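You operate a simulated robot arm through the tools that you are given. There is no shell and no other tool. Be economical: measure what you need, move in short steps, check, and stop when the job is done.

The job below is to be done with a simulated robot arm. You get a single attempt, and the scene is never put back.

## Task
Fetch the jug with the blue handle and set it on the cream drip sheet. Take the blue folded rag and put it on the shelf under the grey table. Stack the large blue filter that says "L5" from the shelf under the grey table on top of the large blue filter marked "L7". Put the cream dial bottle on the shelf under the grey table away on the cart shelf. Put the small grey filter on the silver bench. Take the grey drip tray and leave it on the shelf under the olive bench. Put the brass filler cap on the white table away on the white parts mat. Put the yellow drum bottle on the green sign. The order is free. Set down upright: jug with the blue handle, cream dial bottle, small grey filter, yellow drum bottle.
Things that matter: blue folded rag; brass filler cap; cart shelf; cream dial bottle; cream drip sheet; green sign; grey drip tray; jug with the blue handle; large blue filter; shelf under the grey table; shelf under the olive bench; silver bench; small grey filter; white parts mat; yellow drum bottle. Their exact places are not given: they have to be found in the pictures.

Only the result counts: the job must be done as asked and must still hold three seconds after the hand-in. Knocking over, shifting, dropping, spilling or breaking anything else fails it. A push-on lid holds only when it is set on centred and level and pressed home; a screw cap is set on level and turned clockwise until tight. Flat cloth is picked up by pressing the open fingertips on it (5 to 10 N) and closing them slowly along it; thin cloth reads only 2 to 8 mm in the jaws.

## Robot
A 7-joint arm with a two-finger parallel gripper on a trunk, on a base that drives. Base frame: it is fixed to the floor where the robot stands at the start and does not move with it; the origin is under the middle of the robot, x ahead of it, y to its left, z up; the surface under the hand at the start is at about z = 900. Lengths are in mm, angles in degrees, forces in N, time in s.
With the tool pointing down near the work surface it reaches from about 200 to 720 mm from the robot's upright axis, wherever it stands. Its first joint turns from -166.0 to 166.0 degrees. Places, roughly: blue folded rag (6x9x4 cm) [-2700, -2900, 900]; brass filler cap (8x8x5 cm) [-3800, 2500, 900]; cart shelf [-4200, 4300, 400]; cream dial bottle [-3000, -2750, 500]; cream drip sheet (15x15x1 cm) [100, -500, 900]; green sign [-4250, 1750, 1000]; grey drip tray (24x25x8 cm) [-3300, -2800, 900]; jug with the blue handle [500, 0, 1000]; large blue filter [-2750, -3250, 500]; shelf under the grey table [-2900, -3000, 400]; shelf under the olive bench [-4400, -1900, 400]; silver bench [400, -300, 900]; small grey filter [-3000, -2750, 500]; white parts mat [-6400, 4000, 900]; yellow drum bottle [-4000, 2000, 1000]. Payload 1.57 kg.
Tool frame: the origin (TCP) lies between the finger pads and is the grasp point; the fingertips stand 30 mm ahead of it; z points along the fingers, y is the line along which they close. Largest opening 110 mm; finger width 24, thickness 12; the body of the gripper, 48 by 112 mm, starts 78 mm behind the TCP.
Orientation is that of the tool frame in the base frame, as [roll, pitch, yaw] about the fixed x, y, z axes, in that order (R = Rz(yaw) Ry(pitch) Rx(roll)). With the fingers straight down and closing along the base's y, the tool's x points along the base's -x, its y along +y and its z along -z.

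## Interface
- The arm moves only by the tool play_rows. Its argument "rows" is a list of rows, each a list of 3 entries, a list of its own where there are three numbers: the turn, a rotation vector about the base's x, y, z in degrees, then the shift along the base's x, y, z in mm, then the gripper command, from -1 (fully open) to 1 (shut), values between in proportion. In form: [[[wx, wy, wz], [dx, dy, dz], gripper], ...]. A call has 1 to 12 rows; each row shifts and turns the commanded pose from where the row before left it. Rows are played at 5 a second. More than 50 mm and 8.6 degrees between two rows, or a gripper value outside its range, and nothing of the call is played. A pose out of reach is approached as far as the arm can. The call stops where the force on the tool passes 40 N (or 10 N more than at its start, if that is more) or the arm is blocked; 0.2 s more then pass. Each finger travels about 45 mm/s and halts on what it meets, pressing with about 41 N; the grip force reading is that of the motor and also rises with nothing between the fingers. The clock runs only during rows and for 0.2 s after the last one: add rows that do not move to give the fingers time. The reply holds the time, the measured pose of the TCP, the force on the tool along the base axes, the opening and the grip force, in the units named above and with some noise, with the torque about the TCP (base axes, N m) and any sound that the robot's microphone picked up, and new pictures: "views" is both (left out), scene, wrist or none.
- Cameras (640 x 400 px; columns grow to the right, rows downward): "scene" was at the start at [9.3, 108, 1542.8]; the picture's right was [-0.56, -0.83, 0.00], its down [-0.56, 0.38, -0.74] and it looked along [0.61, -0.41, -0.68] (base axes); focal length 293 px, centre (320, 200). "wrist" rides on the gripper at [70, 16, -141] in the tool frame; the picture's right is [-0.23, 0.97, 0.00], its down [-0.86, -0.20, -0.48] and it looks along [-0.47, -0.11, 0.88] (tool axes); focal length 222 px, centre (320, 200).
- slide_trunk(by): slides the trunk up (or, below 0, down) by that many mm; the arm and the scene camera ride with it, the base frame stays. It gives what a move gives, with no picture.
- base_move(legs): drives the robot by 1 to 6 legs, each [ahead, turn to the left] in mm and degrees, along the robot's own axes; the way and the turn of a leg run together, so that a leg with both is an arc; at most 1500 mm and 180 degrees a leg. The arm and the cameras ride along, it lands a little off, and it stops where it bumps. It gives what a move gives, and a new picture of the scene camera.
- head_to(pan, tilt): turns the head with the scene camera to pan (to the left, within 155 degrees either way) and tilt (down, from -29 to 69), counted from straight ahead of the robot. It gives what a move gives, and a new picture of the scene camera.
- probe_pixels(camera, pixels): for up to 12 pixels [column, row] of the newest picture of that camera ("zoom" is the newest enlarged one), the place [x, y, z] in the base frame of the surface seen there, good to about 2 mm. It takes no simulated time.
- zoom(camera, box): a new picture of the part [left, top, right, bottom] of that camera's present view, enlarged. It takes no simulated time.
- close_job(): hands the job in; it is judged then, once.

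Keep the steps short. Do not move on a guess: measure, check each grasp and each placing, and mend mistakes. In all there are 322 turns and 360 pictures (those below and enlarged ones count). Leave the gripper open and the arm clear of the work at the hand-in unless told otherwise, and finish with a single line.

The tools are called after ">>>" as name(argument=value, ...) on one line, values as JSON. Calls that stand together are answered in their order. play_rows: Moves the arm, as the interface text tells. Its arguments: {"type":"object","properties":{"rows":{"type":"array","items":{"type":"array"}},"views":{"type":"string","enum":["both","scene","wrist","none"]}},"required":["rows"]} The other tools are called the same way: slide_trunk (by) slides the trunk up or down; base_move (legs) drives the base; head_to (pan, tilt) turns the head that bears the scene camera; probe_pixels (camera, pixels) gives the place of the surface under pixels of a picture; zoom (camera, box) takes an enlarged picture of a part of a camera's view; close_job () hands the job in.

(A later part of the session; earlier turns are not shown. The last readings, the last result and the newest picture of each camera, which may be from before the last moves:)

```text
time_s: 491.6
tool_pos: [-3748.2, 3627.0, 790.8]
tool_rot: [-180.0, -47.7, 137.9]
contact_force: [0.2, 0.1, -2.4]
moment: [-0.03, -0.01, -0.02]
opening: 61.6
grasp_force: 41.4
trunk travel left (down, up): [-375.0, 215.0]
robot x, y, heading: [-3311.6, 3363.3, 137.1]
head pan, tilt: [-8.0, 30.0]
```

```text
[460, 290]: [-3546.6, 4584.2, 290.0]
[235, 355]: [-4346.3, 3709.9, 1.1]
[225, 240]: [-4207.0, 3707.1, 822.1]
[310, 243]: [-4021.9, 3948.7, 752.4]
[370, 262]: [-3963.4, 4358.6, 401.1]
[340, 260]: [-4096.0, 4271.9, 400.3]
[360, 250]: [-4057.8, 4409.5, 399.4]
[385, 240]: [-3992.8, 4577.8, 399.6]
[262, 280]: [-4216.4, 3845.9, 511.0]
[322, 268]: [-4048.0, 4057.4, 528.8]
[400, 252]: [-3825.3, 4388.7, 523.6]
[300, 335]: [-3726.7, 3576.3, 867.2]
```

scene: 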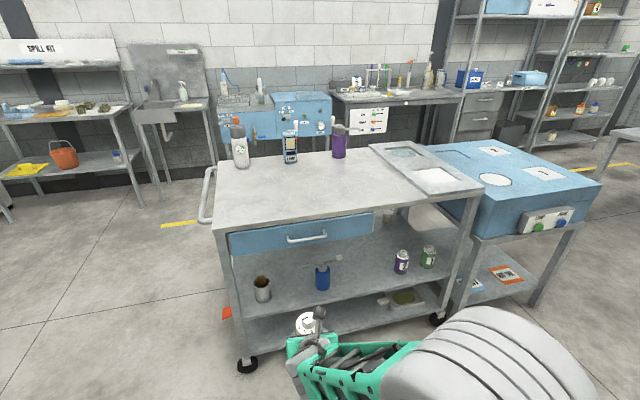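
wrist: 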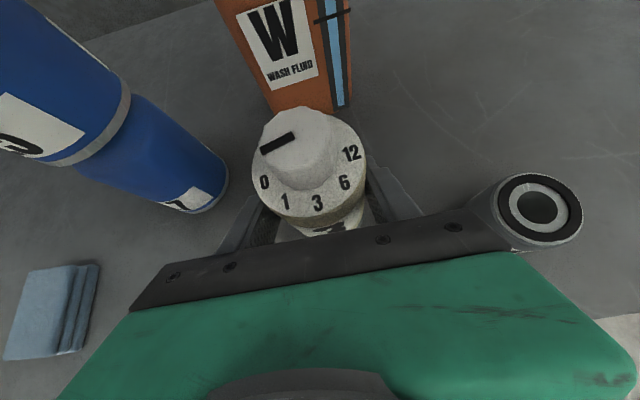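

Shelf z 400, front edge found; the free place is (-3956,4239). I reposition the base (reversing, so the hand sweeps through free space) to face the cart squarely.

>>> base_move(legs=[[0, 130.5], [-524, 0], [0, -123.6]])

>>> slide_trunk(by=-250)

>>> head_to(pan=0, tilt=35)

```text
time_s: 505.3
tool_pos: [-3817.9, 4038.9, 792.7]
tool_rot: [179.9, -47.7, 150.5]
contact_force: [0.5, -0.8, -2.9]
moment: [-0.02, 0.02, -0.02]
opening: 61.5
grasp_force: 41.3
trunk travel left (down, up): [-375.0, 215.0]
robot x, y, heading: [-3333.9, 3878.5, 149.8]
head pan, tilt: [-8.0, 30.0]
```

scene: 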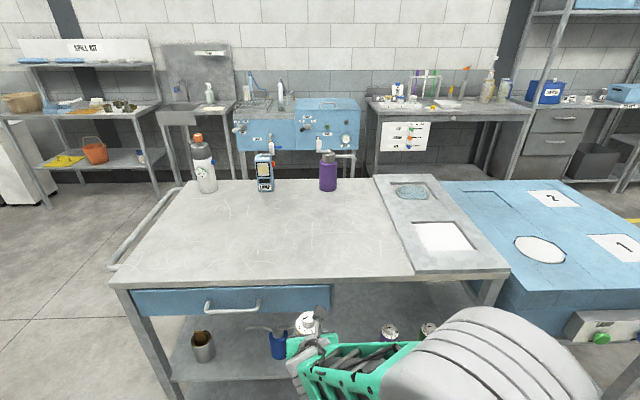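

```text
time_s: 507.9
tool_pos: [-3817.2, 4039.6, 542.1]
tool_rot: [179.9, -47.7, 150.5]
contact_force: [0.6, 0.4, -2.8]
moment: [0.0, -0.01, -0.02]
opening: 61.4
grasp_force: 41.2
trunk travel left (down, up): [-125.0, 465.0]
robot x, y, heading: [-3334.1, 3880.7, 149.9]
head pan, tilt: [-8.0, 30.0]
```

```text
time_s: 508.6
tool_pos: [-3816.2, 4039.9, 543.4]
tool_rot: [180.0, -47.7, 150.5]
contact_force: [0.8, -0.1, -2.2]
moment: [0.0, -0.04, 0.02]
opening: 61.6
grasp_force: 40.7
trunk travel left (down, up): [-125.0, 465.0]
robot x, y, heading: [-3335.0, 3881.3, 150.4]
head pan, tilt: [0.0, 35.0]
```

scene: 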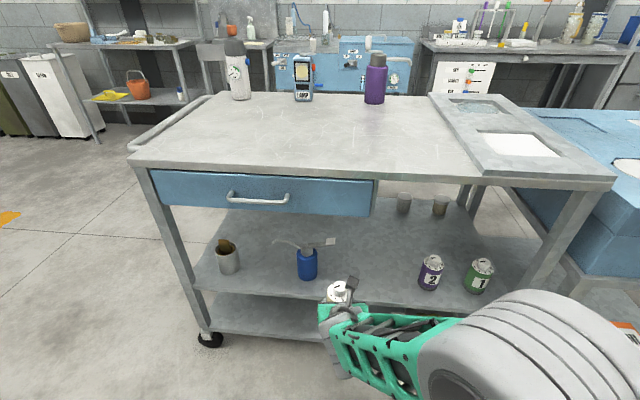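

>>> base_move(legs=[[60, 0]])

>>> play_rows(rows=[[[0, 0, 0], [-5, 30, -10], 1], [[0, 0, 0], [-15, 33, -10], 1], [[0, 0, 0], [-20, 33, -10], 1], [[0, 0, 0], [-24, 36, -10], 1], [[0, 0, 0], [-24, 36, -10], 1], [[0, 0, 0], [0, 0, 0], 1]], views="both")

```text
time_s: 509.6
tool_pos: [-3868.4, 4069.4, 542.5]
tool_rot: [180.0, -47.6, 150.5]
contact_force: [-1.3, 0.6, -2.4]
moment: [-0.01, -0.03, -0.01]
opening: 61.3
grasp_force: 41.1
trunk travel left (down, up): [-125.0, 465.0]
robot x, y, heading: [-3390.5, 3908.3, 149.7]
head pan, tilt: [0.0, 35.0]
```

scene: 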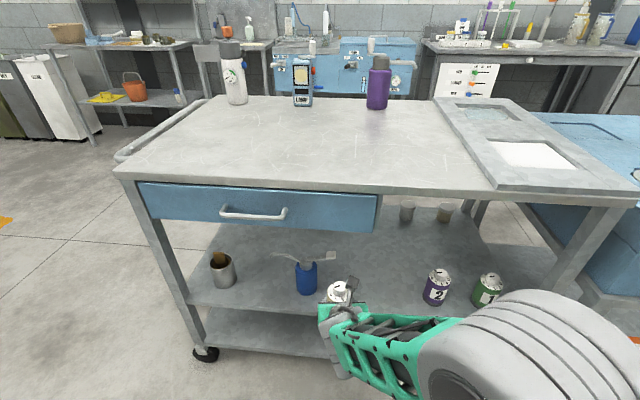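

```text
time_s: 511.0
tool_pos: [-3963.8, 4196.2, 490.2]
tool_rot: [179.8, -47.8, 149.5]
contact_force: [-0.3, -0.7, -2.5]
moment: [-0.02, 0.01, -0.02]
opening: 61.4
grasp_force: 41.0
out of reach, approached as far as the arm can: row 3, 4, 5
trunk travel left (down, up): [-125.0, 465.0]
robot x, y, heading: [-3389.2, 3905.7, 149.8]
head pan, tilt: [0.0, 35.0]
```

scene: 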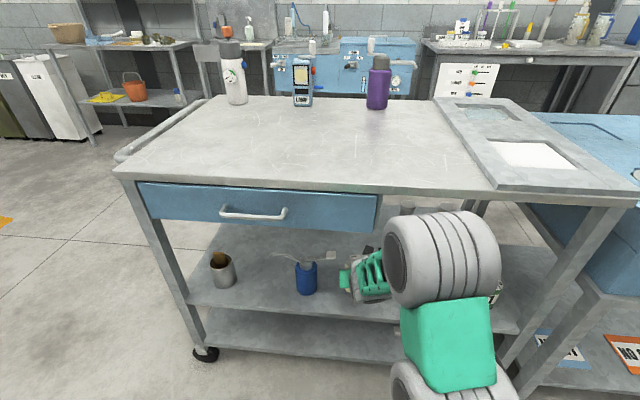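
wrist: 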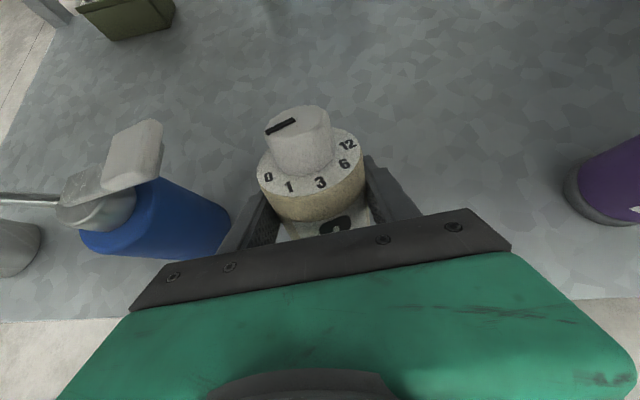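

The bottle is 87 mm inside the shelf edge. The blue can is on its left; I check the distance before lowering.

>>> probe_pixels(camera="wrist", pixels=[[225, 215], [205, 195], [160, 140], [150, 170], [215, 240], [575, 200], [250, 215], [313, 170], [300, 150], [345, 60]])

```text
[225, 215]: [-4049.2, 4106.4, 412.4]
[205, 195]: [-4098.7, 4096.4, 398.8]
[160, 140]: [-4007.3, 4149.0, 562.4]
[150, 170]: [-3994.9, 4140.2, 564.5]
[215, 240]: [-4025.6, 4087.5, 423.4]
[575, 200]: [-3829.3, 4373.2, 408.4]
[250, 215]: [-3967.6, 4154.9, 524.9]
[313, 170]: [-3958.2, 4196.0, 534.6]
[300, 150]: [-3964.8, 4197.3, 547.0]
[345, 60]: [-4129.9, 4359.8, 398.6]
```

Clearance is enough (58 mm at the finger). I lower to the shelf.

>>> play_rows(rows=[[[0, 0, 0], [0, 0, -18], 1], [[0, 0, 0], [0, 0, -8], 1], [[0, 0, 0], [0, 0, -3], 1], [[0, 0, 0], [0, 0, -2], 1], [[0, 0, 0], [0, 0, 0], 1]], views="none")

```text
time_s: 512.2
tool_pos: [-3965.3, 4192.0, 461.8]
tool_rot: [179.9, -48.2, 150.2]
contact_force: [-4.3, 1.5, 28.8]
moment: [0.18, 0.49, -0.01]
opening: 60.6
grasp_force: 41.3
trunk travel left (down, up): [-125.0, 465.0]
robot x, y, heading: [-3385.7, 3908.9, 149.7]
head pan, tilt: [0.0, 35.0]
```

It stands on the shelf (29 N). I ease up 2 mm, open and back out.

>>> play_rows(rows=[[[0, 0, 0], [0, 0, 2], 1], [[0, 0, 0], [0, 0, 0], 0.3], [[0, 0, 0], [0, 0, 0], 0], [[0, 0, 0], [0, 0, 0], -0.4], [[0, 0, 0], [0, 0, 0], -0.8], [[0, 0, 0], [0, 0, 0], -0.8], [[0, 0, 0], [17, -10, 0], -0.8], [[0, 0, 0], [30, -20, 3], -0.8], [[0, 0, 0], [30, -20, 5], -0.8], [[0, 0, 0], [30, -20, 5], -0.8]], views="wrist")

```text
time_s: 514.4
tool_pos: [-3857.8, 4121.1, 471.9]
tool_rot: [179.8, -47.6, 150.5]
contact_force: [-1.3, 0.6, 0.1]
moment: [0.0, -0.01, 0.03]
opening: 99.2
grasp_force: 0.1
trunk travel left (down, up): [-125.0, 465.0]
robot x, y, heading: [-3385.0, 3908.5, 150.0]
head pan, tilt: [0.0, 35.0]
```

wrist: 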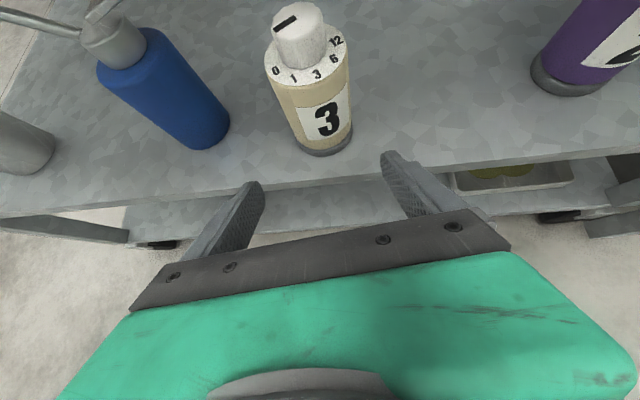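

The cream bottle stands upright on the cart shelf. I drive back to the grey table.

>>> base_move(legs=[[-300, 0], [0, 145.5], [1360, 0], [0, -61.6], [1250, 0], [1200, 0]])

```text
time_s: 543.3
tool_pos: [-4043.5, 35.5, 471.9]
tool_rot: [179.9, -47.8, -121.8]
contact_force: [-0.1, -0.2, 0.1]
moment: [-0.02, 0.02, -0.04]
opening: 99.0
grasp_force: 0.0
trunk travel left (down, up): [-125.0, 465.0]
robot x, y, heading: [-3814.5, 501.3, -122.4]
head pan, tilt: [0.0, 35.0]
```

scene: 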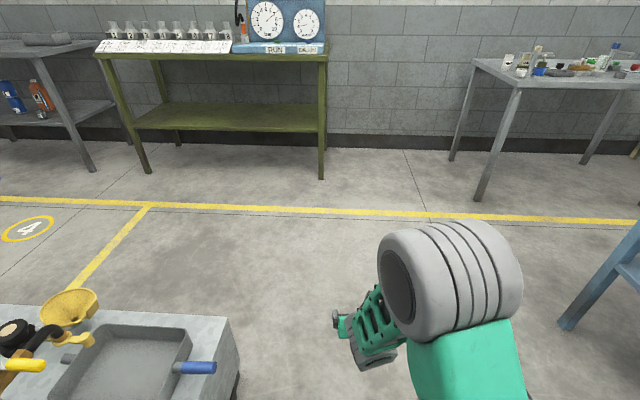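

The olive bench's lower shelf is empty. I measure it now, then drive on.

>>> probe_pixels(camera="scene", pixels=[[150, 128], [230, 130], [310, 132], [230, 110], [200, 103], [310, 105], [325, 60], [110, 60], [145, 170], [322, 175], [180, 62], [310, 70]])

>>> base_move(legs=[[0, -6.7], [1263, 0], [0, 90.2], [1150, 0], [950, 0], [0, -88]])

>>> head_to(pan=0, tilt=45)

```text
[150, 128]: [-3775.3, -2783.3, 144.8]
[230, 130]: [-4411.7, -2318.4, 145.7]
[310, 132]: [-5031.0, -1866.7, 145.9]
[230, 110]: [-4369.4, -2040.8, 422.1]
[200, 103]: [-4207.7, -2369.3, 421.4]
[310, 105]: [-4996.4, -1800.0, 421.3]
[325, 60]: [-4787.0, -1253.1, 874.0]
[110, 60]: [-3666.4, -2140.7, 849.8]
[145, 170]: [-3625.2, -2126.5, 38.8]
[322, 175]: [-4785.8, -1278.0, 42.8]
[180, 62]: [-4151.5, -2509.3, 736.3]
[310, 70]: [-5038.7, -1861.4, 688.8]
```

```text
time_s: 567.9
tool_pos: [-3307.0, -2277.1, 470.9]
tool_rot: [179.9, -47.7, -128.2]
contact_force: [0.4, 0.5, 0.2]
moment: [-0.02, 0.01, -0.01]
opening: 99.1
grasp_force: 0.1
trunk travel left (down, up): [-125.0, 465.0]
robot x, y, heading: [-3027.5, -1842.8, -128.9]
head pan, tilt: [0.0, 35.0]
```

scene: 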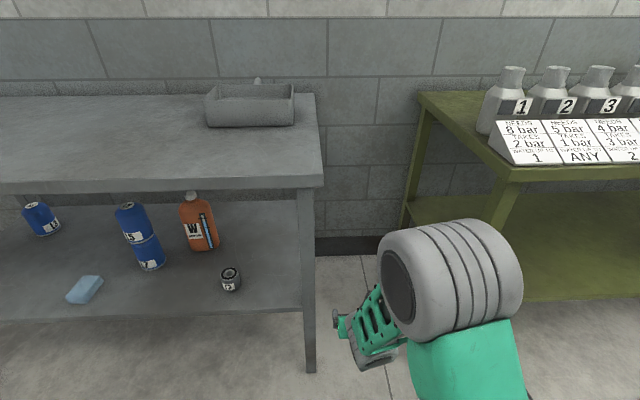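

```text
time_s: 568.6
tool_pos: [-3307.4, -2275.7, 471.3]
tool_rot: [179.9, -47.8, -128.3]
contact_force: [0.0, 0.7, -0.2]
moment: [-0.02, 0.01, -0.02]
opening: 99.1
grasp_force: 0.1
trunk travel left (down, up): [-125.0, 465.0]
robot x, y, heading: [-3024.1, -1841.9, -129.1]
head pan, tilt: [0.0, 45.0]
```

scene: 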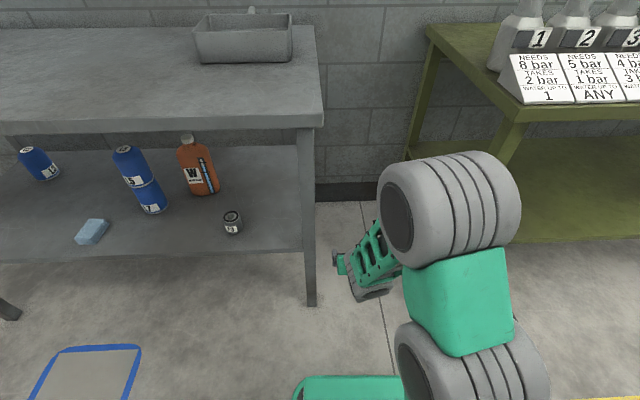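

>>> zoom(camera="scene", box=[180, 0, 310, 75])

>>> zoom(camera="scene", box=[200, 190, 270, 250])

>>> probe_pixels(camera="scene", pixels=[[197, 25], [291, 14], [291, 55], [200, 60], [240, 12], [251, 8], [240, 25], [225, 40], [232, 214], [232, 232], [223, 222], [241, 222]])

```text
4.92 times, centred on (245, 38) of scene
```

zoom: 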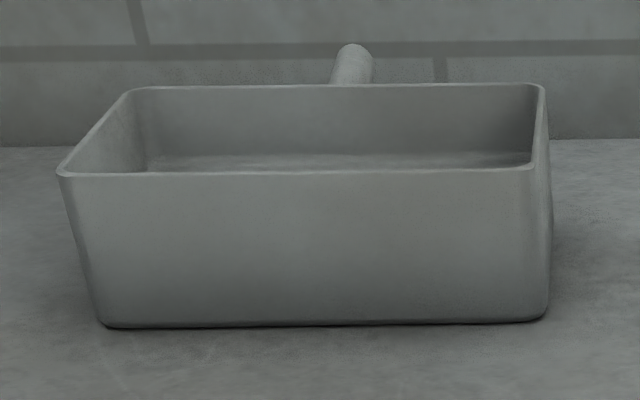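

```text
6.67 times, centred on (235, 220) of scene
```

zoom: 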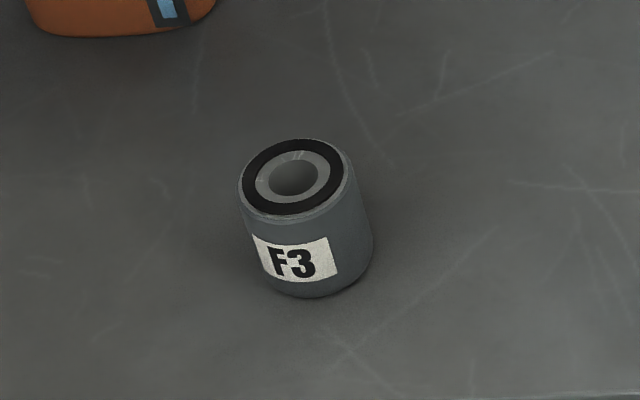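

```text
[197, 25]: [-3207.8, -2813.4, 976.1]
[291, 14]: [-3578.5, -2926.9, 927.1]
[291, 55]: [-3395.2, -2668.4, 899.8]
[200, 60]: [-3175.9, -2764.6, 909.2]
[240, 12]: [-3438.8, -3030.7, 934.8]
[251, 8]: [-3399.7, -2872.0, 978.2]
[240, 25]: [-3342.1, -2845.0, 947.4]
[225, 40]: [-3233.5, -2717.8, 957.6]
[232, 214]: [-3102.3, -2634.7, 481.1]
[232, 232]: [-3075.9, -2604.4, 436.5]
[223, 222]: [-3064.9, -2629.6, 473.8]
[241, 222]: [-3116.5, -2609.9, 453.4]
```

The tray is an open box; I can pinch its front wall from above with the fingers across the wall. First I turn along the aisle, raise the trunk and level the hand there.

>>> base_move(legs=[[0, 90], [290, 0]])

>>> slide_trunk(by=370)

>>> play_rows(rows=[[[-5, -6.2, 0], [4, -3, 20], -1], [[-5, -6.2, 0], [4, -3, 20], -1]], views="none")

```text
time_s: 574.4
tool_pos: [-2374.3, -2314.0, 470.8]
tool_rot: [179.9, -47.7, -39.1]
contact_force: [0.1, 0.4, 0.4]
moment: [0.02, 0.01, 0.04]
opening: 98.8
grasp_force: 0.0
trunk travel left (down, up): [-125.0, 465.0]
robot x, y, heading: [-2805.8, -2028.8, -39.8]
head pan, tilt: [0.0, 45.0]
```

scene: 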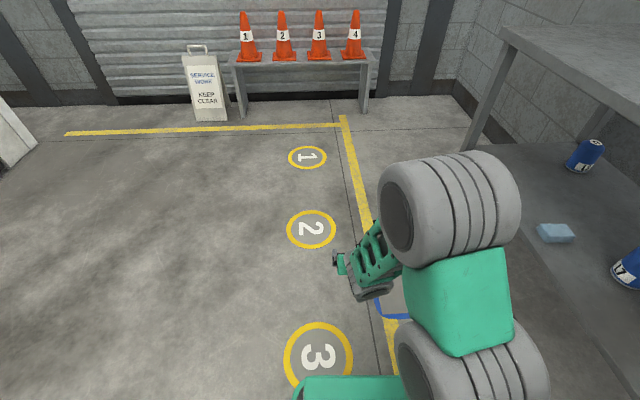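

```text
time_s: 578.0
tool_pos: [-2374.8, -2314.1, 840.9]
tool_rot: [-180.0, -47.7, -39.1]
contact_force: [0.0, 0.1, 0.0]
moment: [0.0, 0.03, 0.01]
opening: 99.1
grasp_force: 0.1
trunk travel left (down, up): [-495.0, 95.0]
robot x, y, heading: [-2805.8, -2026.9, -40.0]
head pan, tilt: [0.0, 45.0]
```

```text
time_s: 578.5
tool_pos: [-2365.5, -2321.0, 881.5]
tool_rot: [179.9, -63.7, -39.1]
contact_force: [0.7, 0.2, -0.6]
moment: [0.03, -0.04, -0.01]
opening: 110.0
grasp_force: 0.1
trunk travel left (down, up): [-495.0, 95.0]
robot x, y, heading: [-2805.7, -2027.4, -39.8]
head pan, tilt: [0.0, 45.0]
```

That tilted further; I reverse it to level and then turn the hand -90°.

>>> play_rows(rows=[[[5, 6.2, 0], [4, -3, 18], -1], [[5, 6.2, 0], [4, -3, 18], -1], [[5, 6.2, 0], [4, -3, 18], -1], [[5, 6.2, 0], [4, -3, 18], -1], [[5, 6.2, 0], [4, -3, 18], -1], [[5, 6.2, 0], [4, -3, 18], -1], [[5, 6.2, 0], [4, -3, 18], -1], [[5, 6.2, 0], [4, -3, 18], -1], [[0, 0, -8], [0, 0, 0], -1], [[0, 0, -8], [0, 0, 0], -1], [[0, 0, -8], [0, 0, 0], -1], [[0, 0, -8], [0, 0, 0], -1]], views="none")

>>> play_rows(rows=[[[0, 0, -8.3], [0, 0, 0], -1], [[0, 0, -8.3], [0, 0, 0], -1], [[0, 0, -8.3], [0, 0, 0], -1], [[0, 0, -8.3], [0, 0, 0], -1], [[0, 0, -8.3], [0, 0, 0], -1], [[0, 0, -8.3], [0, 0, 0], -1], [[0, 0, -8.3], [0, 0, 0], -1]], views="none")

>>> base_move(legs=[[0, -87], [130, 0]])

```text
time_s: 581.1
tool_pos: [-2328.2, -2327.5, 1015.9]
tool_rot: [179.6, 0.1, -71.3]
contact_force: [-0.4, 0.4, 0.5]
moment: [-0.02, 0.0, 0.03]
opening: 110.2
grasp_force: 0.0
out of reach, approached as far as the arm can: row 5, 6
trunk travel left (down, up): [-495.0, 95.0]
robot x, y, heading: [-2805.5, -2029.9, -39.8]
head pan, tilt: [0.0, 45.0]
```

```text
time_s: 582.8
tool_pos: [-2327.4, -2328.7, 1016.5]
tool_rot: [179.7, 0.1, -129.2]
contact_force: [0.0, -0.1, 0.5]
moment: [0.03, -0.02, -0.01]
opening: 110.3
grasp_force: 0.1
trunk travel left (down, up): [-495.0, 95.0]
robot x, y, heading: [-2803.7, -2029.8, -39.9]
head pan, tilt: [0.0, 45.0]
```

```text
time_s: 587.8
tool_pos: [-3171.8, -2615.2, 1015.9]
tool_rot: [179.7, 0.1, 142.5]
contact_force: [-0.4, -0.3, 0.8]
moment: [0.03, 0.03, -0.02]
opening: 110.0
grasp_force: 0.1
trunk travel left (down, up): [-495.0, 95.0]
robot x, y, heading: [-2885.0, -2127.1, -128.2]
head pan, tilt: [0.0, 45.0]
```

scene: 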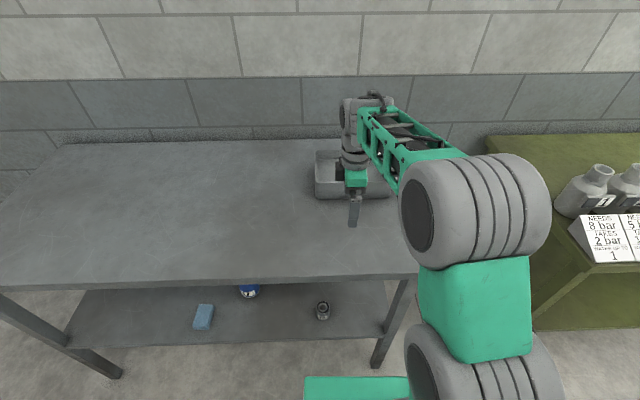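

The hand is vertical, closing toward/away from the robot. I move to just in front of the tray wall and look with the wrist camera.

>>> play_rows(rows=[[[0, 0, 0], [-28, -28, 5], -1], [[0, 0, 0], [-28, -28, 5], -1], [[0, 0, 0], [0, 0, 0], -1]], views="wrist")

```text
time_s: 588.6
tool_pos: [-3228.1, -2672.0, 1025.0]
tool_rot: [179.7, 0.1, 142.4]
contact_force: [0.6, -0.8, -0.3]
moment: [0.0, -0.03, -0.01]
opening: 110.2
grasp_force: 0.1
trunk travel left (down, up): [-495.0, 95.0]
robot x, y, heading: [-2883.4, -2127.4, -128.2]
head pan, tilt: [0.0, 45.0]
```

wrist: 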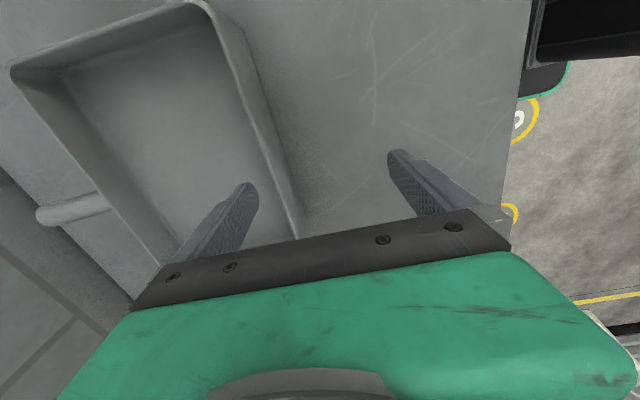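

>>> probe_pixels(camera="wrist", pixels=[[205, 5], [228, 60], [250, 110], [275, 170], [295, 220], [240, 60], [268, 120], [170, 90], [150, 160], [20, 72], [75, 205], [255, 160]])

```text
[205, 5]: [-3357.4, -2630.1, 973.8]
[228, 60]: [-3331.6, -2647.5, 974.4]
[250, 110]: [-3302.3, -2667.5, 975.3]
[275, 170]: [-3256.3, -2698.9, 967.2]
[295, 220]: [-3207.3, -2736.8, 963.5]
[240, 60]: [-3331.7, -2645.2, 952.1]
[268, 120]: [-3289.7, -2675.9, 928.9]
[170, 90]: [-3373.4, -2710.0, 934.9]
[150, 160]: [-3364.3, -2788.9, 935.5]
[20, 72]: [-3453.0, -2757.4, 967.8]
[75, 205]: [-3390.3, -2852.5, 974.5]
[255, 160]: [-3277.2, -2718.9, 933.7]
```

The wall top runs along 146°, rim z 975, inside floor 935. I centre over the middle of the wall, go down to z 971 and close on it.

>>> play_rows(rows=[[[0, 0, 1.6], [-22, -9, 0], -1], [[0, 0, 1.6], [-23, -8, 0], -1], [[0, 0, 0], [0, 0, -30], -1], [[0, 0, 0], [0, 0, -16], -1], [[0, 0, 0], [0, 0, -8], -1], [[0, 0, 0], [0, 0, 0], -1]], views="wrist")

```text
time_s: 590.0
tool_pos: [-3274.5, -2686.5, 972.4]
tool_rot: [179.8, 0.1, 145.8]
contact_force: [-0.3, 0.6, -0.2]
moment: [-0.03, -0.02, -0.01]
opening: 110.3
grasp_force: 0.0
trunk travel left (down, up): [-495.0, 95.0]
robot x, y, heading: [-2887.2, -2128.1, -128.2]
head pan, tilt: [0.0, 45.0]
```

wrist: 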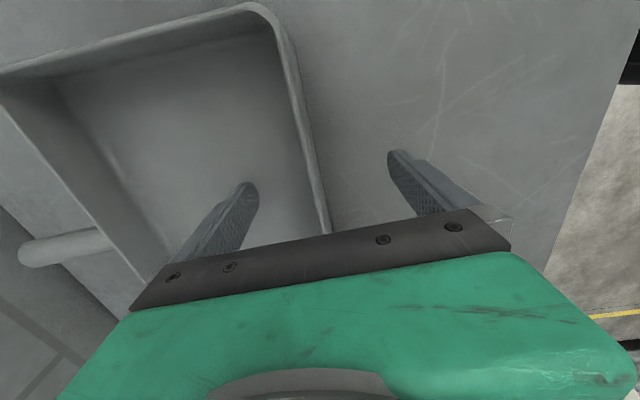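

>>> play_rows(rows=[[[0, 0, 0], [0, 0, 0], -0.4], [[0, 0, 0], [0, 0, 0], 0.1], [[0, 0, 0], [0, 0, 0], 0.4], [[0, 0, 0], [0, 0, 0], 0.6], [[0, 0, 0], [0, 0, 0], 0.8], [[0, 0, 0], [0, 0, 0], 1], [[0, 0, 0], [0, 0, 0], 1], [[0, 0, 0], [0, 0, 0], 1], [[0, 0, 0], [0, 0, 10], 1], [[0, 0, 0], [0, 0, 20], 1], [[0, 0, 0], [0, 0, 0], 1]], views="both")

```text
time_s: 592.4
tool_pos: [-3272.0, -2687.1, 1002.0]
tool_rot: [179.7, 0.1, 145.7]
contact_force: [-0.6, -0.3, -3.2]
moment: [0.2, -0.1, 0.02]
opening: 3.9
grasp_force: 25.0
trunk travel left (down, up): [-495.0, 95.0]
robot x, y, heading: [-2885.3, -2126.3, -128.2]
head pan, tilt: [0.0, 45.0]
```

scene: 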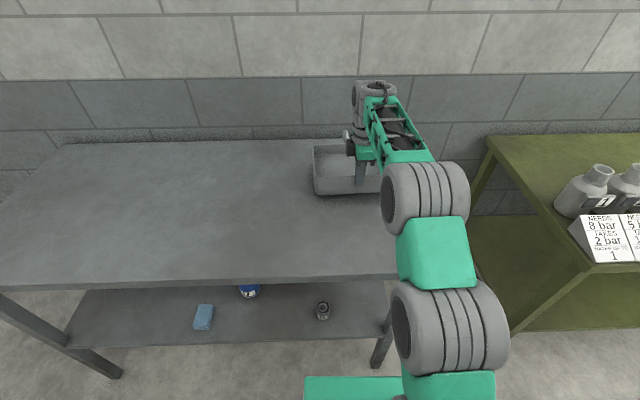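
wrist: 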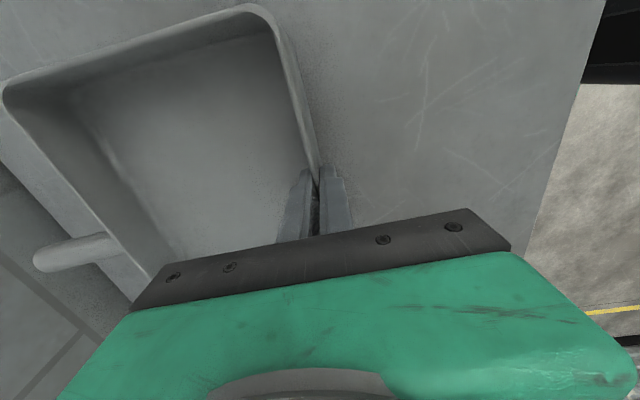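

It holds the wall (3.9 mm). I check if the tray hangs level by measuring its rim.

>>> probe_pixels(camera="wrist", pixels=[[250, 12], [295, 100], [10, 95], [80, 225], [150, 90], [200, 180], [60, 150]])

>>> play_rows(rows=[[[0, 0, 0], [0, 0, 20], 1], [[0, 0, 0], [0, 0, 20], 1], [[0, 0, 0], [0, 0, 20], 1], [[0, 0, 0], [0, 0, 0], 1]], views="none")

```text
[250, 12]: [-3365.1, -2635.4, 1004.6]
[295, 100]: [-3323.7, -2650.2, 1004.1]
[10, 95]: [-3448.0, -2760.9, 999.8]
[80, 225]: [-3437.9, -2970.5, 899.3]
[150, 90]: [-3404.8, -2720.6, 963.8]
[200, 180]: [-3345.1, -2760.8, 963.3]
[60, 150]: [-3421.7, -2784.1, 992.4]
```

```text
time_s: 593.4
tool_pos: [-3271.8, -2687.0, 1061.0]
tool_rot: [179.6, 0.1, 145.7]
contact_force: [-0.6, -0.7, -2.7]
moment: [0.23, -0.11, 0.0]
opening: 4.0
grasp_force: 24.2
trunk travel left (down, up): [-495.0, 95.0]
robot x, y, heading: [-2883.5, -2129.0, -128.3]
head pan, tilt: [0.0, 45.0]
```

The tray hangs level. I back off, draw the arm in, and drive along to stand before the olive bench.

>>> base_move(legs=[[-450, 0]])

>>> play_rows(rows=[[[0, 0, 0], [24, 32, 0], 1], [[0, 0, 0], [24, 32, 0], 1], [[0, 0, 0], [24, 32, 0], 1], [[0, 0, 0], [24, 32, 0], 1]], views="none")

>>> base_move(legs=[[0, -90], [1330, 0], [0, 91]])

```text
time_s: 596.1
tool_pos: [-2994.9, -2330.2, 1061.6]
tool_rot: [179.7, 0.1, 145.2]
contact_force: [0.4, -0.5, -2.0]
moment: [0.22, -0.12, 0.0]
opening: 3.6
grasp_force: 25.0
trunk travel left (down, up): [-495.0, 95.0]
robot x, y, heading: [-2601.8, -1775.4, -128.5]
head pan, tilt: [0.0, 45.0]
```

scene: 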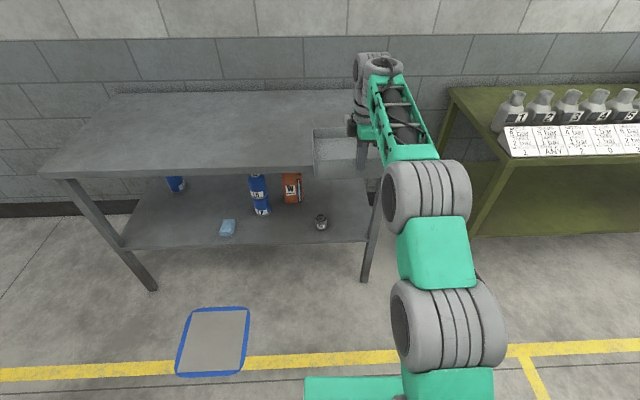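

```text
time_s: 597.1
tool_pos: [-2898.3, -2203.1, 1063.8]
tool_rot: [179.8, 0.1, 145.2]
contact_force: [0.3, -0.4, -3.0]
moment: [0.23, -0.11, 0.0]
opening: 3.7
grasp_force: 24.9
trunk travel left (down, up): [-495.0, 95.0]
robot x, y, heading: [-2602.8, -1773.2, -128.4]
head pan, tilt: [0.0, 45.0]
```

```text
time_s: 611.3
tool_pos: [-3935.3, -1426.3, 1063.2]
tool_rot: [179.8, 0.0, 147.7]
contact_force: [0.6, 0.1, -3.0]
moment: [0.22, -0.1, -0.01]
opening: 3.9
grasp_force: 24.9
trunk travel left (down, up): [-495.0, 95.0]
robot x, y, heading: [-3658.4, -985.2, -126.3]
head pan, tilt: [0.0, 45.0]
```

scene: 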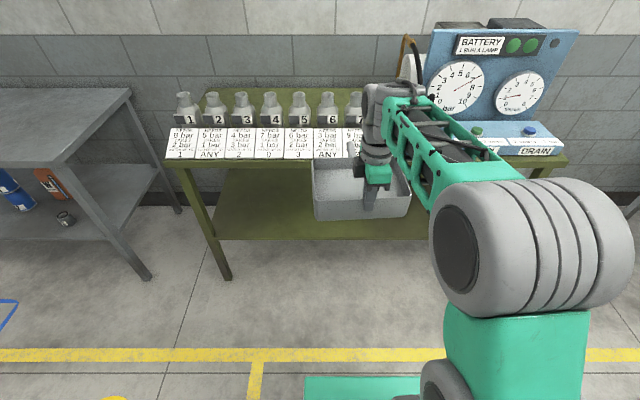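

The tray is in front of the olive bench. I lower the trunk 470 mm and measure the shelf edge.

>>> slide_trunk(by=-470)

>>> head_to(pan=12, tilt=25)

>>> probe_pixels(camera="scene", pixels=[[200, 230], [250, 235], [300, 230], [150, 230], [250, 250], [200, 250], [250, 150], [300, 160], [250, 200], [300, 200], [200, 170], [350, 200]])

```text
refused: -470 is not a number from -400 to 400
```

```text
time_s: 612.2
tool_pos: [-3934.8, -1424.9, 1062.2]
tool_rot: [179.7, 0.1, 147.7]
contact_force: [0.1, 0.1, -3.9]
moment: [0.22, -0.1, -0.03]
opening: 3.8
grasp_force: 24.9
trunk travel left (down, up): [-495.0, 95.0]
robot x, y, heading: [-3662.9, -987.5, -126.2]
head pan, tilt: [12.0, 25.0]
```

scene: 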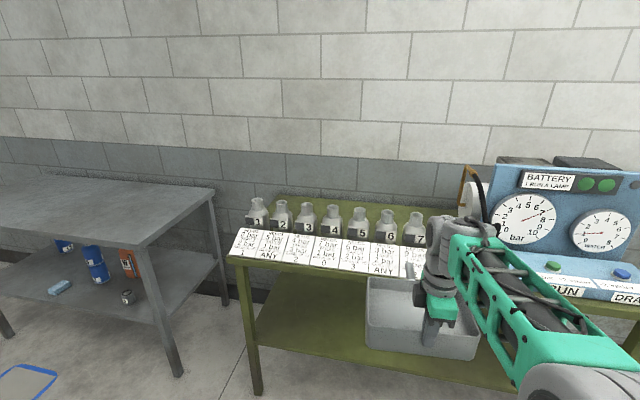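

```text
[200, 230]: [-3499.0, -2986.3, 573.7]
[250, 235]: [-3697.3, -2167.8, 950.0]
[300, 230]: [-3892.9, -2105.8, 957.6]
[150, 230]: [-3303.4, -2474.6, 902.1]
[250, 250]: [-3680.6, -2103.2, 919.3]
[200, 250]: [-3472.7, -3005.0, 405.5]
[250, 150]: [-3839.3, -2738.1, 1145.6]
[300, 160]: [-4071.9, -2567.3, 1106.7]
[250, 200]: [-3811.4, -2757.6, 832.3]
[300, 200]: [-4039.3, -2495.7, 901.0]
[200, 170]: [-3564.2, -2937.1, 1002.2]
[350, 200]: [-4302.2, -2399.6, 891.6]
```

>>> slide_trunk(by=-400)

>>> slide_trunk(by=-80)

>>> head_to(pan=15, tilt=30)

>>> probe_pixels(camera="scene", pixels=[[260, 240], [260, 250], [260, 260], [260, 230], [300, 245], [300, 255], [220, 150], [260, 160], [260, 170], [300, 165], [260, 200], [230, 240]])

```text
time_s: 616.0
tool_pos: [-3934.5, -1427.9, 663.7]
tool_rot: [179.7, 0.1, 147.7]
contact_force: [-0.2, -0.3, -3.3]
moment: [0.26, -0.15, 0.0]
opening: 3.7
grasp_force: 24.8
trunk travel left (down, up): [-95.0, 495.0]
robot x, y, heading: [-3659.7, -982.5, -126.7]
head pan, tilt: [12.0, 25.0]
```

```text
time_s: 617.2
tool_pos: [-3934.1, -1424.8, 582.5]
tool_rot: [179.7, 0.0, 147.6]
contact_force: [0.2, -0.6, -2.9]
moment: [0.24, -0.12, -0.03]
opening: 3.8
grasp_force: 24.4
trunk travel left (down, up): [-15.0, 575.0]
robot x, y, heading: [-3659.6, -982.2, -126.0]
head pan, tilt: [12.0, 25.0]
```

```text
time_s: 617.8
tool_pos: [-3935.2, -1427.4, 583.3]
tool_rot: [179.7, 0.1, 147.7]
contact_force: [-0.1, 0.1, -2.3]
moment: [0.24, -0.1, -0.02]
opening: 4.2
grasp_force: 24.7
trunk travel left (down, up): [-15.0, 575.0]
robot x, y, heading: [-3656.9, -988.2, -126.2]
head pan, tilt: [15.0, 30.0]
```

scene: 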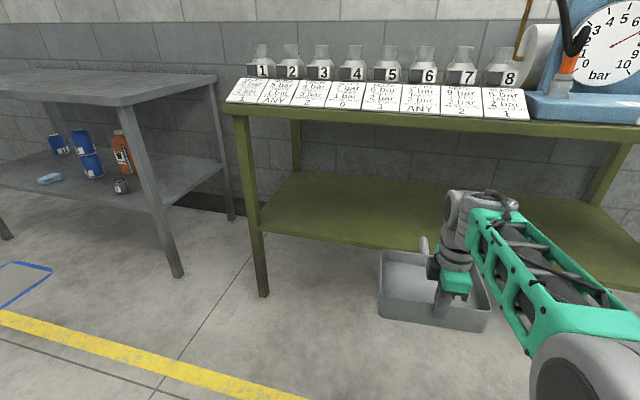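

```text
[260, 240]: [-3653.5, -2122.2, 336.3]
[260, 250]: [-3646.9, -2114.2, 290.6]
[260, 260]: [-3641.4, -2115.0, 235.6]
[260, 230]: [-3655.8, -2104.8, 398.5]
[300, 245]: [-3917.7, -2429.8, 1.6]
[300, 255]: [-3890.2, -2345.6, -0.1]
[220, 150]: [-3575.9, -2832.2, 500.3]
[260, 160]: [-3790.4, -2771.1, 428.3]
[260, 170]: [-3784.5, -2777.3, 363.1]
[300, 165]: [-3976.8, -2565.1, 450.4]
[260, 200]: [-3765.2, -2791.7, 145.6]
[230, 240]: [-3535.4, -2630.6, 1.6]
```

>>> probe_pixels(camera="scene", pixels=[[320, 234], [320, 238], [380, 243], [380, 238], [350, 220], [400, 235], [300, 110], [300, 116], [400, 125], [400, 132], [410, 200], [450, 215]])

```text
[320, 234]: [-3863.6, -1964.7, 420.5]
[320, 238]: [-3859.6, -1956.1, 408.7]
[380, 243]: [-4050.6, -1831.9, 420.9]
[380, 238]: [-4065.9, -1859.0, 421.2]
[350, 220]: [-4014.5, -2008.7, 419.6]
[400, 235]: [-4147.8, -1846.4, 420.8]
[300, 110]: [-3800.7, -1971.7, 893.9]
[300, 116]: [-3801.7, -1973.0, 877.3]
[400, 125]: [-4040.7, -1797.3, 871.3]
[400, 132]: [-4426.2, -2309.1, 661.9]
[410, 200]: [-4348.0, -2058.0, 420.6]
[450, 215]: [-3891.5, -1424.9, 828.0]
```

Shelf edge at t=-3881 and top underside about 865. I lower the tray to just above shelf height, then drive in 350 mm.

>>> play_rows(rows=[[[0, 0, 0], [0, 0, -29], 1], [[0, 0, 0], [0, 0, -29], 1], [[0, 0, 0], [0, 0, 0], 1]], views="none")

>>> base_move(legs=[[0, -1], [340, 0]])

```text
time_s: 618.6
tool_pos: [-3934.6, -1425.5, 524.3]
tool_rot: [179.7, 0.0, 147.7]
contact_force: [-0.6, -0.1, -3.1]
moment: [0.23, -0.11, -0.03]
opening: 3.9
grasp_force: 25.2
trunk travel left (down, up): [-15.0, 575.0]
robot x, y, heading: [-3656.9, -982.2, -126.3]
head pan, tilt: [15.0, 30.0]
```

```text
time_s: 621.2
tool_pos: [-4152.9, -1691.1, 524.3]
tool_rot: [179.7, 0.1, 146.4]
contact_force: [-0.4, -0.2, -3.2]
moment: [0.21, -0.12, 0.02]
opening: 3.5
grasp_force: 24.7
trunk travel left (down, up): [-15.0, 575.0]
robot x, y, heading: [-3865.3, -1253.2, -127.8]
head pan, tilt: [15.0, 30.0]
```

scene: 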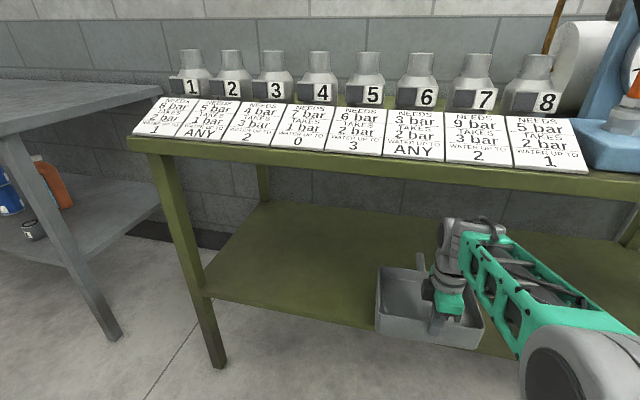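

>>> play_rows(rows=[[[0, 0, 0], [-22, -29, 0], 1], [[0, 0, 0], [-22, -29, 0], 1], [[0, 0, 0], [-22, -30, 0], 1], [[0, 0, 0], [0, 0, -18], 1], [[0, 0, 0], [0, 0, -6], 1], [[0, 0, 0], [0, 0, 0], 1]], views="both")

```text
time_s: 622.6
tool_pos: [-4219.9, -1780.1, 499.3]
tool_rot: [179.6, 0.2, 146.4]
contact_force: [0.0, 0.4, -1.8]
moment: [0.23, -0.14, 0.0]
opening: 3.9
grasp_force: 24.6
trunk travel left (down, up): [-15.0, 575.0]
robot x, y, heading: [-3865.5, -1259.5, -127.5]
head pan, tilt: [15.0, 30.0]
```

scene: 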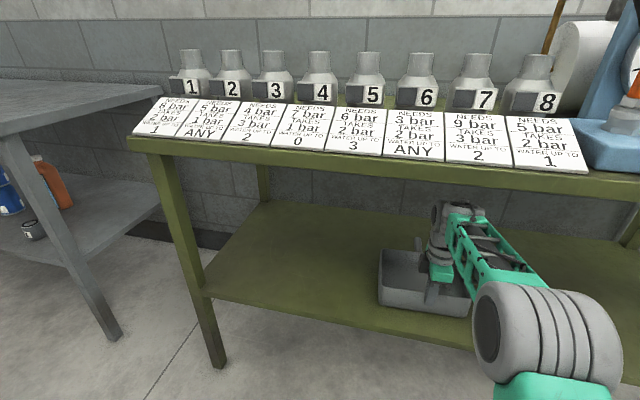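
wrist: 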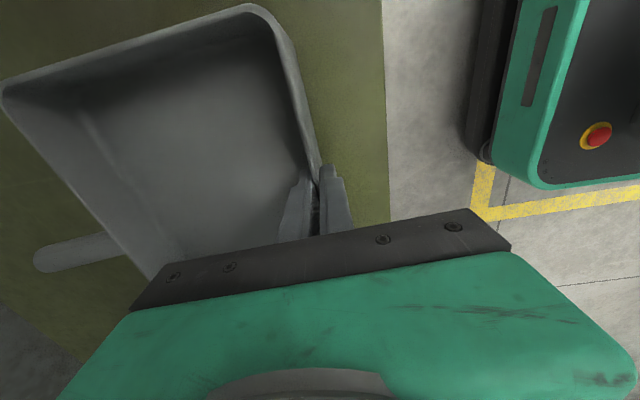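

The tray is well over the shelf. I lower it the last few millimetres.

>>> play_rows(rows=[[[0, 0, 0], [0, 0, -3], 1], [[0, 0, 0], [0, 0, -2], 1], [[0, 0, 0], [0, 0, -2], 1], [[0, 0, 0], [0, 0, 0], 1]], views="none")

```text
time_s: 623.6
tool_pos: [-4219.0, -1781.3, 493.2]
tool_rot: [179.6, 0.1, 146.4]
contact_force: [0.4, -0.3, -2.7]
moment: [0.24, -0.07, -0.02]
opening: 3.7
grasp_force: 24.8
trunk travel left (down, up): [-15.0, 575.0]
robot x, y, heading: [-3866.0, -1258.7, -127.6]
head pan, tilt: [15.0, 30.0]
```

>>> play_rows(rows=[[[0, 0, 0], [0, 0, -2], 1], [[0, 0, 0], [0, 0, -1.5], 1], [[0, 0, 0], [0, 0, 0], 1]], views="none")

```text
time_s: 624.4
tool_pos: [-4218.7, -1780.8, 491.5]
tool_rot: [179.9, 0.1, 146.3]
contact_force: [0.9, 2.4, 9.5]
moment: [-0.42, -0.12, 0.15]
opening: 3.9
grasp_force: 25.2
trunk travel left (down, up): [-15.0, 575.0]
robot x, y, heading: [-3866.2, -1258.7, -127.5]
head pan, tilt: [15.0, 30.0]
```

It touches. I open partly, rise 48 mm clear of the rim and draw back out.

>>> play_rows(rows=[[[0, 0, 0], [0, 0, 0], 0.6], [[0, 0, 0], [0, 0, 0], 0.3], [[0, 0, 0], [0, 0, 0], 0.3], [[0, 0, 0], [0, 0, 15], 0.3], [[0, 0, 0], [0, 0, 20], 0.3], [[0, 0, 0], [0, 0, 15], 0.3], [[0, 0, 0], [0, 0, 0], 0.3], [[0, 0, 0], [20, 27, 0], 0.3], [[0, 0, 0], [24, 32, 0], 0.3], [[0, 0, 0], [24, 32, 0], 0.3], [[0, 0, 0], [24, 32, 0], 0.3]], views="wrist")

```text
time_s: 626.8
tool_pos: [-4122.0, -1656.4, 540.7]
tool_rot: [179.6, 0.1, 146.4]
contact_force: [-0.1, -0.2, -0.2]
moment: [-0.01, 0.01, 0.04]
opening: 38.3
grasp_force: 0.1
trunk travel left (down, up): [-15.0, 575.0]
robot x, y, heading: [-3865.3, -1254.3, -127.4]
head pan, tilt: [15.0, 30.0]
```

wrist: 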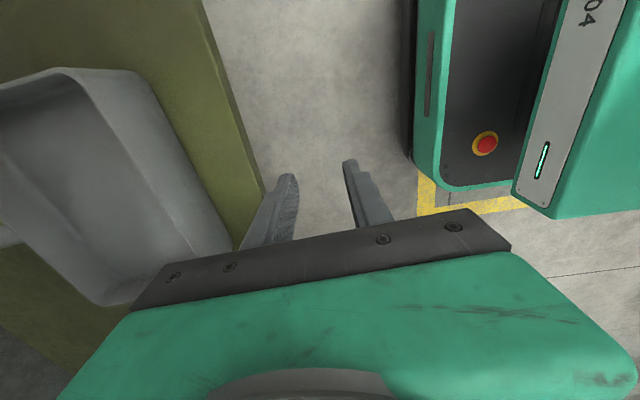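

The tray stands on the olive shelf. Last: the small grey filter. I back off, turn the hand +87° and tilt it forward 48° again.

>>> base_move(legs=[[-300, 0]])

>>> play_rows(rows=[[[0, 0, 8], [-3, -4, 4], -1], [[0, 0, 8], [-3, -4, 4], -1], [[0, 0, 8], [-3, -4, 4], -1], [[0, 0, 8], [-3, -4, 4], -1], [[0, 0, 8], [-3, -4, 4], -1], [[0, 0, 8], [-3, -4, 4], -1], [[0, 0, 8], [-3, -4, 4], -1], [[0, 0, 8], [-3, -4, 4], -1], [[0, 0, 8], [-3, -4, 4], -1], [[0, 0, 8], [-3, -4, 4], -1], [[0, 0, 6], [0, 0, 0], -1]], views="none")

>>> play_rows(rows=[[[-6.4, 4.8, 0], [0, 0, 0], -1], [[-6.4, 4.8, 0], [0, 0, 0], -1], [[-6.4, 4.8, 0], [0, 0, 0], -1], [[-6.4, 4.8, 0], [0, 0, 0], -1], [[-6.4, 4.8, 0], [0, 0, 0], -1], [[-6.4, 4.8, 0], [0, 0, 0], -1], [[0, 0, 0], [0, 0, 0], -1]], views="scene")

```text
time_s: 628.9
tool_pos: [-3940.1, -1418.7, 541.4]
tool_rot: [179.6, 0.0, 146.2]
contact_force: [0.0, -0.1, 1.3]
moment: [-0.02, -0.01, 0.04]
opening: 38.4
grasp_force: 0.0
trunk travel left (down, up): [-15.0, 575.0]
robot x, y, heading: [-3683.5, -1021.3, -127.4]
head pan, tilt: [15.0, 30.0]
```

scene: 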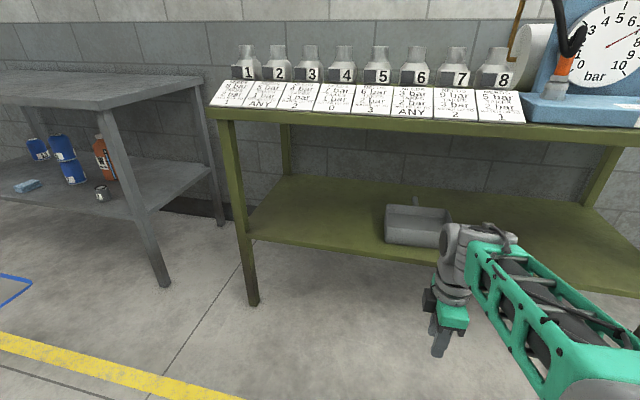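

```text
time_s: 631.2
tool_pos: [-3969.4, -1458.5, 582.7]
tool_rot: [179.7, 0.1, -130.6]
contact_force: [0.3, 0.3, -0.1]
moment: [0.02, 0.02, 0.0]
opening: 110.2
grasp_force: 0.1
out of reach, approached as far as the arm can: row 11
trunk travel left (down, up): [-15.0, 575.0]
robot x, y, heading: [-3687.2, -1023.8, -127.7]
head pan, tilt: [15.0, 30.0]
```

```text
time_s: 632.9
tool_pos: [-3970.0, -1457.8, 581.2]
tool_rot: [-176.0, -47.7, -132.7]
contact_force: [0.0, 0.2, 1.0]
moment: [-0.02, -0.01, 0.0]
opening: 109.7
grasp_force: 0.0
trunk travel left (down, up): [-15.0, 575.0]
robot x, y, heading: [-3684.6, -1021.6, -127.6]
head pan, tilt: [15.0, 30.0]
```

scene: 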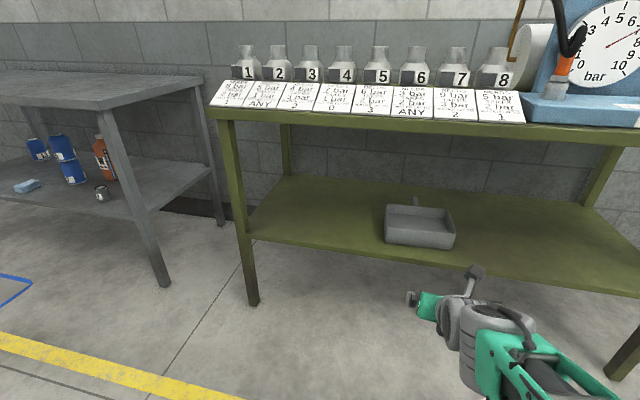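

The hand is tilted forward again. I drive to the filter: turn, 1376 mm along the aisle, turn back.

>>> base_move(legs=[[0, 90.5], [1380, 0], [0, -90], [150, 0]])

>>> play_rows(rows=[[[1.8, 2, 2.4], [0, 0, -30], -1], [[0, 0, 0], [0, 0, -30], -1], [[0, 0, 0], [0, 0, 0], -1]], views="wrist")

```text
time_s: 648.3
tool_pos: [-3015.8, -2390.9, 580.3]
tool_rot: [-176.0, -47.8, -135.5]
contact_force: [1.2, -1.0, 0.3]
moment: [-0.01, 0.0, -0.03]
opening: 110.1
grasp_force: 0.0
trunk travel left (down, up): [-15.0, 575.0]
robot x, y, heading: [-2707.6, -1971.0, -130.4]
head pan, tilt: [15.0, 30.0]
```

scene: 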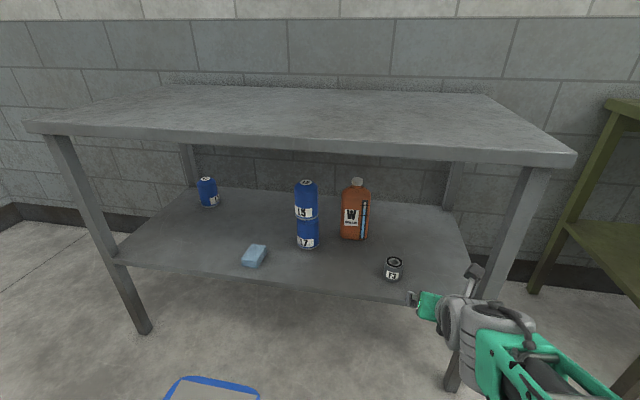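

```text
time_s: 649.1
tool_pos: [-3014.9, -2404.8, 532.7]
tool_rot: [180.0, -47.8, -130.3]
contact_force: [-1.0, -0.5, 0.7]
moment: [0.01, 0.01, 0.0]
opening: 110.1
grasp_force: 0.0
out of reach, approached as far as the arm can: row 1
trunk travel left (down, up): [-15.0, 575.0]
robot x, y, heading: [-2706.6, -1967.5, -130.2]
head pan, tilt: [15.0, 30.0]
```

wrist: 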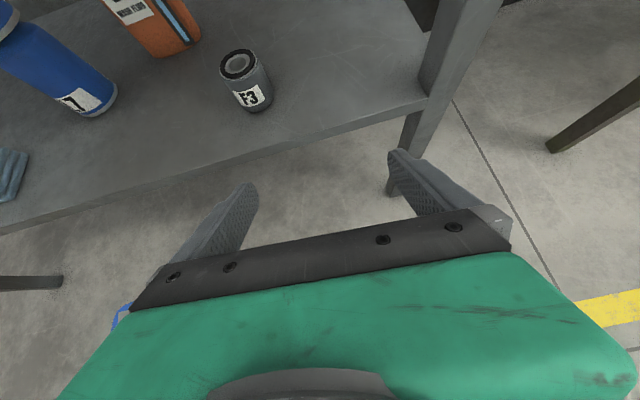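

The filter F3 is at (245,80) in the wrist picture. I measure it.

>>> probe_pixels(camera="wrist", pixels=[[238, 50], [238, 80], [220, 65], [257, 62], [238, 65], [250, 108], [235, 95], [272, 90], [425, 95], [400, 150]])

>>> zoom(camera="wrist", box=[190, 30, 300, 130])

```text
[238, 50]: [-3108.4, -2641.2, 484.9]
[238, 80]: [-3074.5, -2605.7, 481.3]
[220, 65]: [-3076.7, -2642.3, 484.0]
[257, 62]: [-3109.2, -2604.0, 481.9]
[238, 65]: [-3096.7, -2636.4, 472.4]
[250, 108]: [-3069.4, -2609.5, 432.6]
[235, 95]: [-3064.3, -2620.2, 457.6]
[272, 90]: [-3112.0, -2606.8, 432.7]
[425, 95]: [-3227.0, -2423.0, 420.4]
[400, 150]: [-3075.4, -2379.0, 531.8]
```

```text
4.00 times, centred on (245, 80) of wrist
```

zoom: 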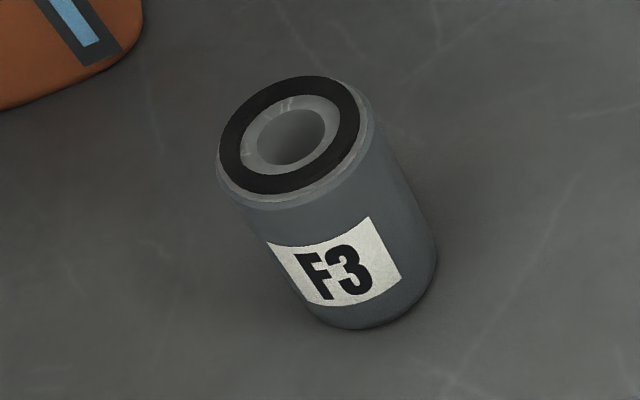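

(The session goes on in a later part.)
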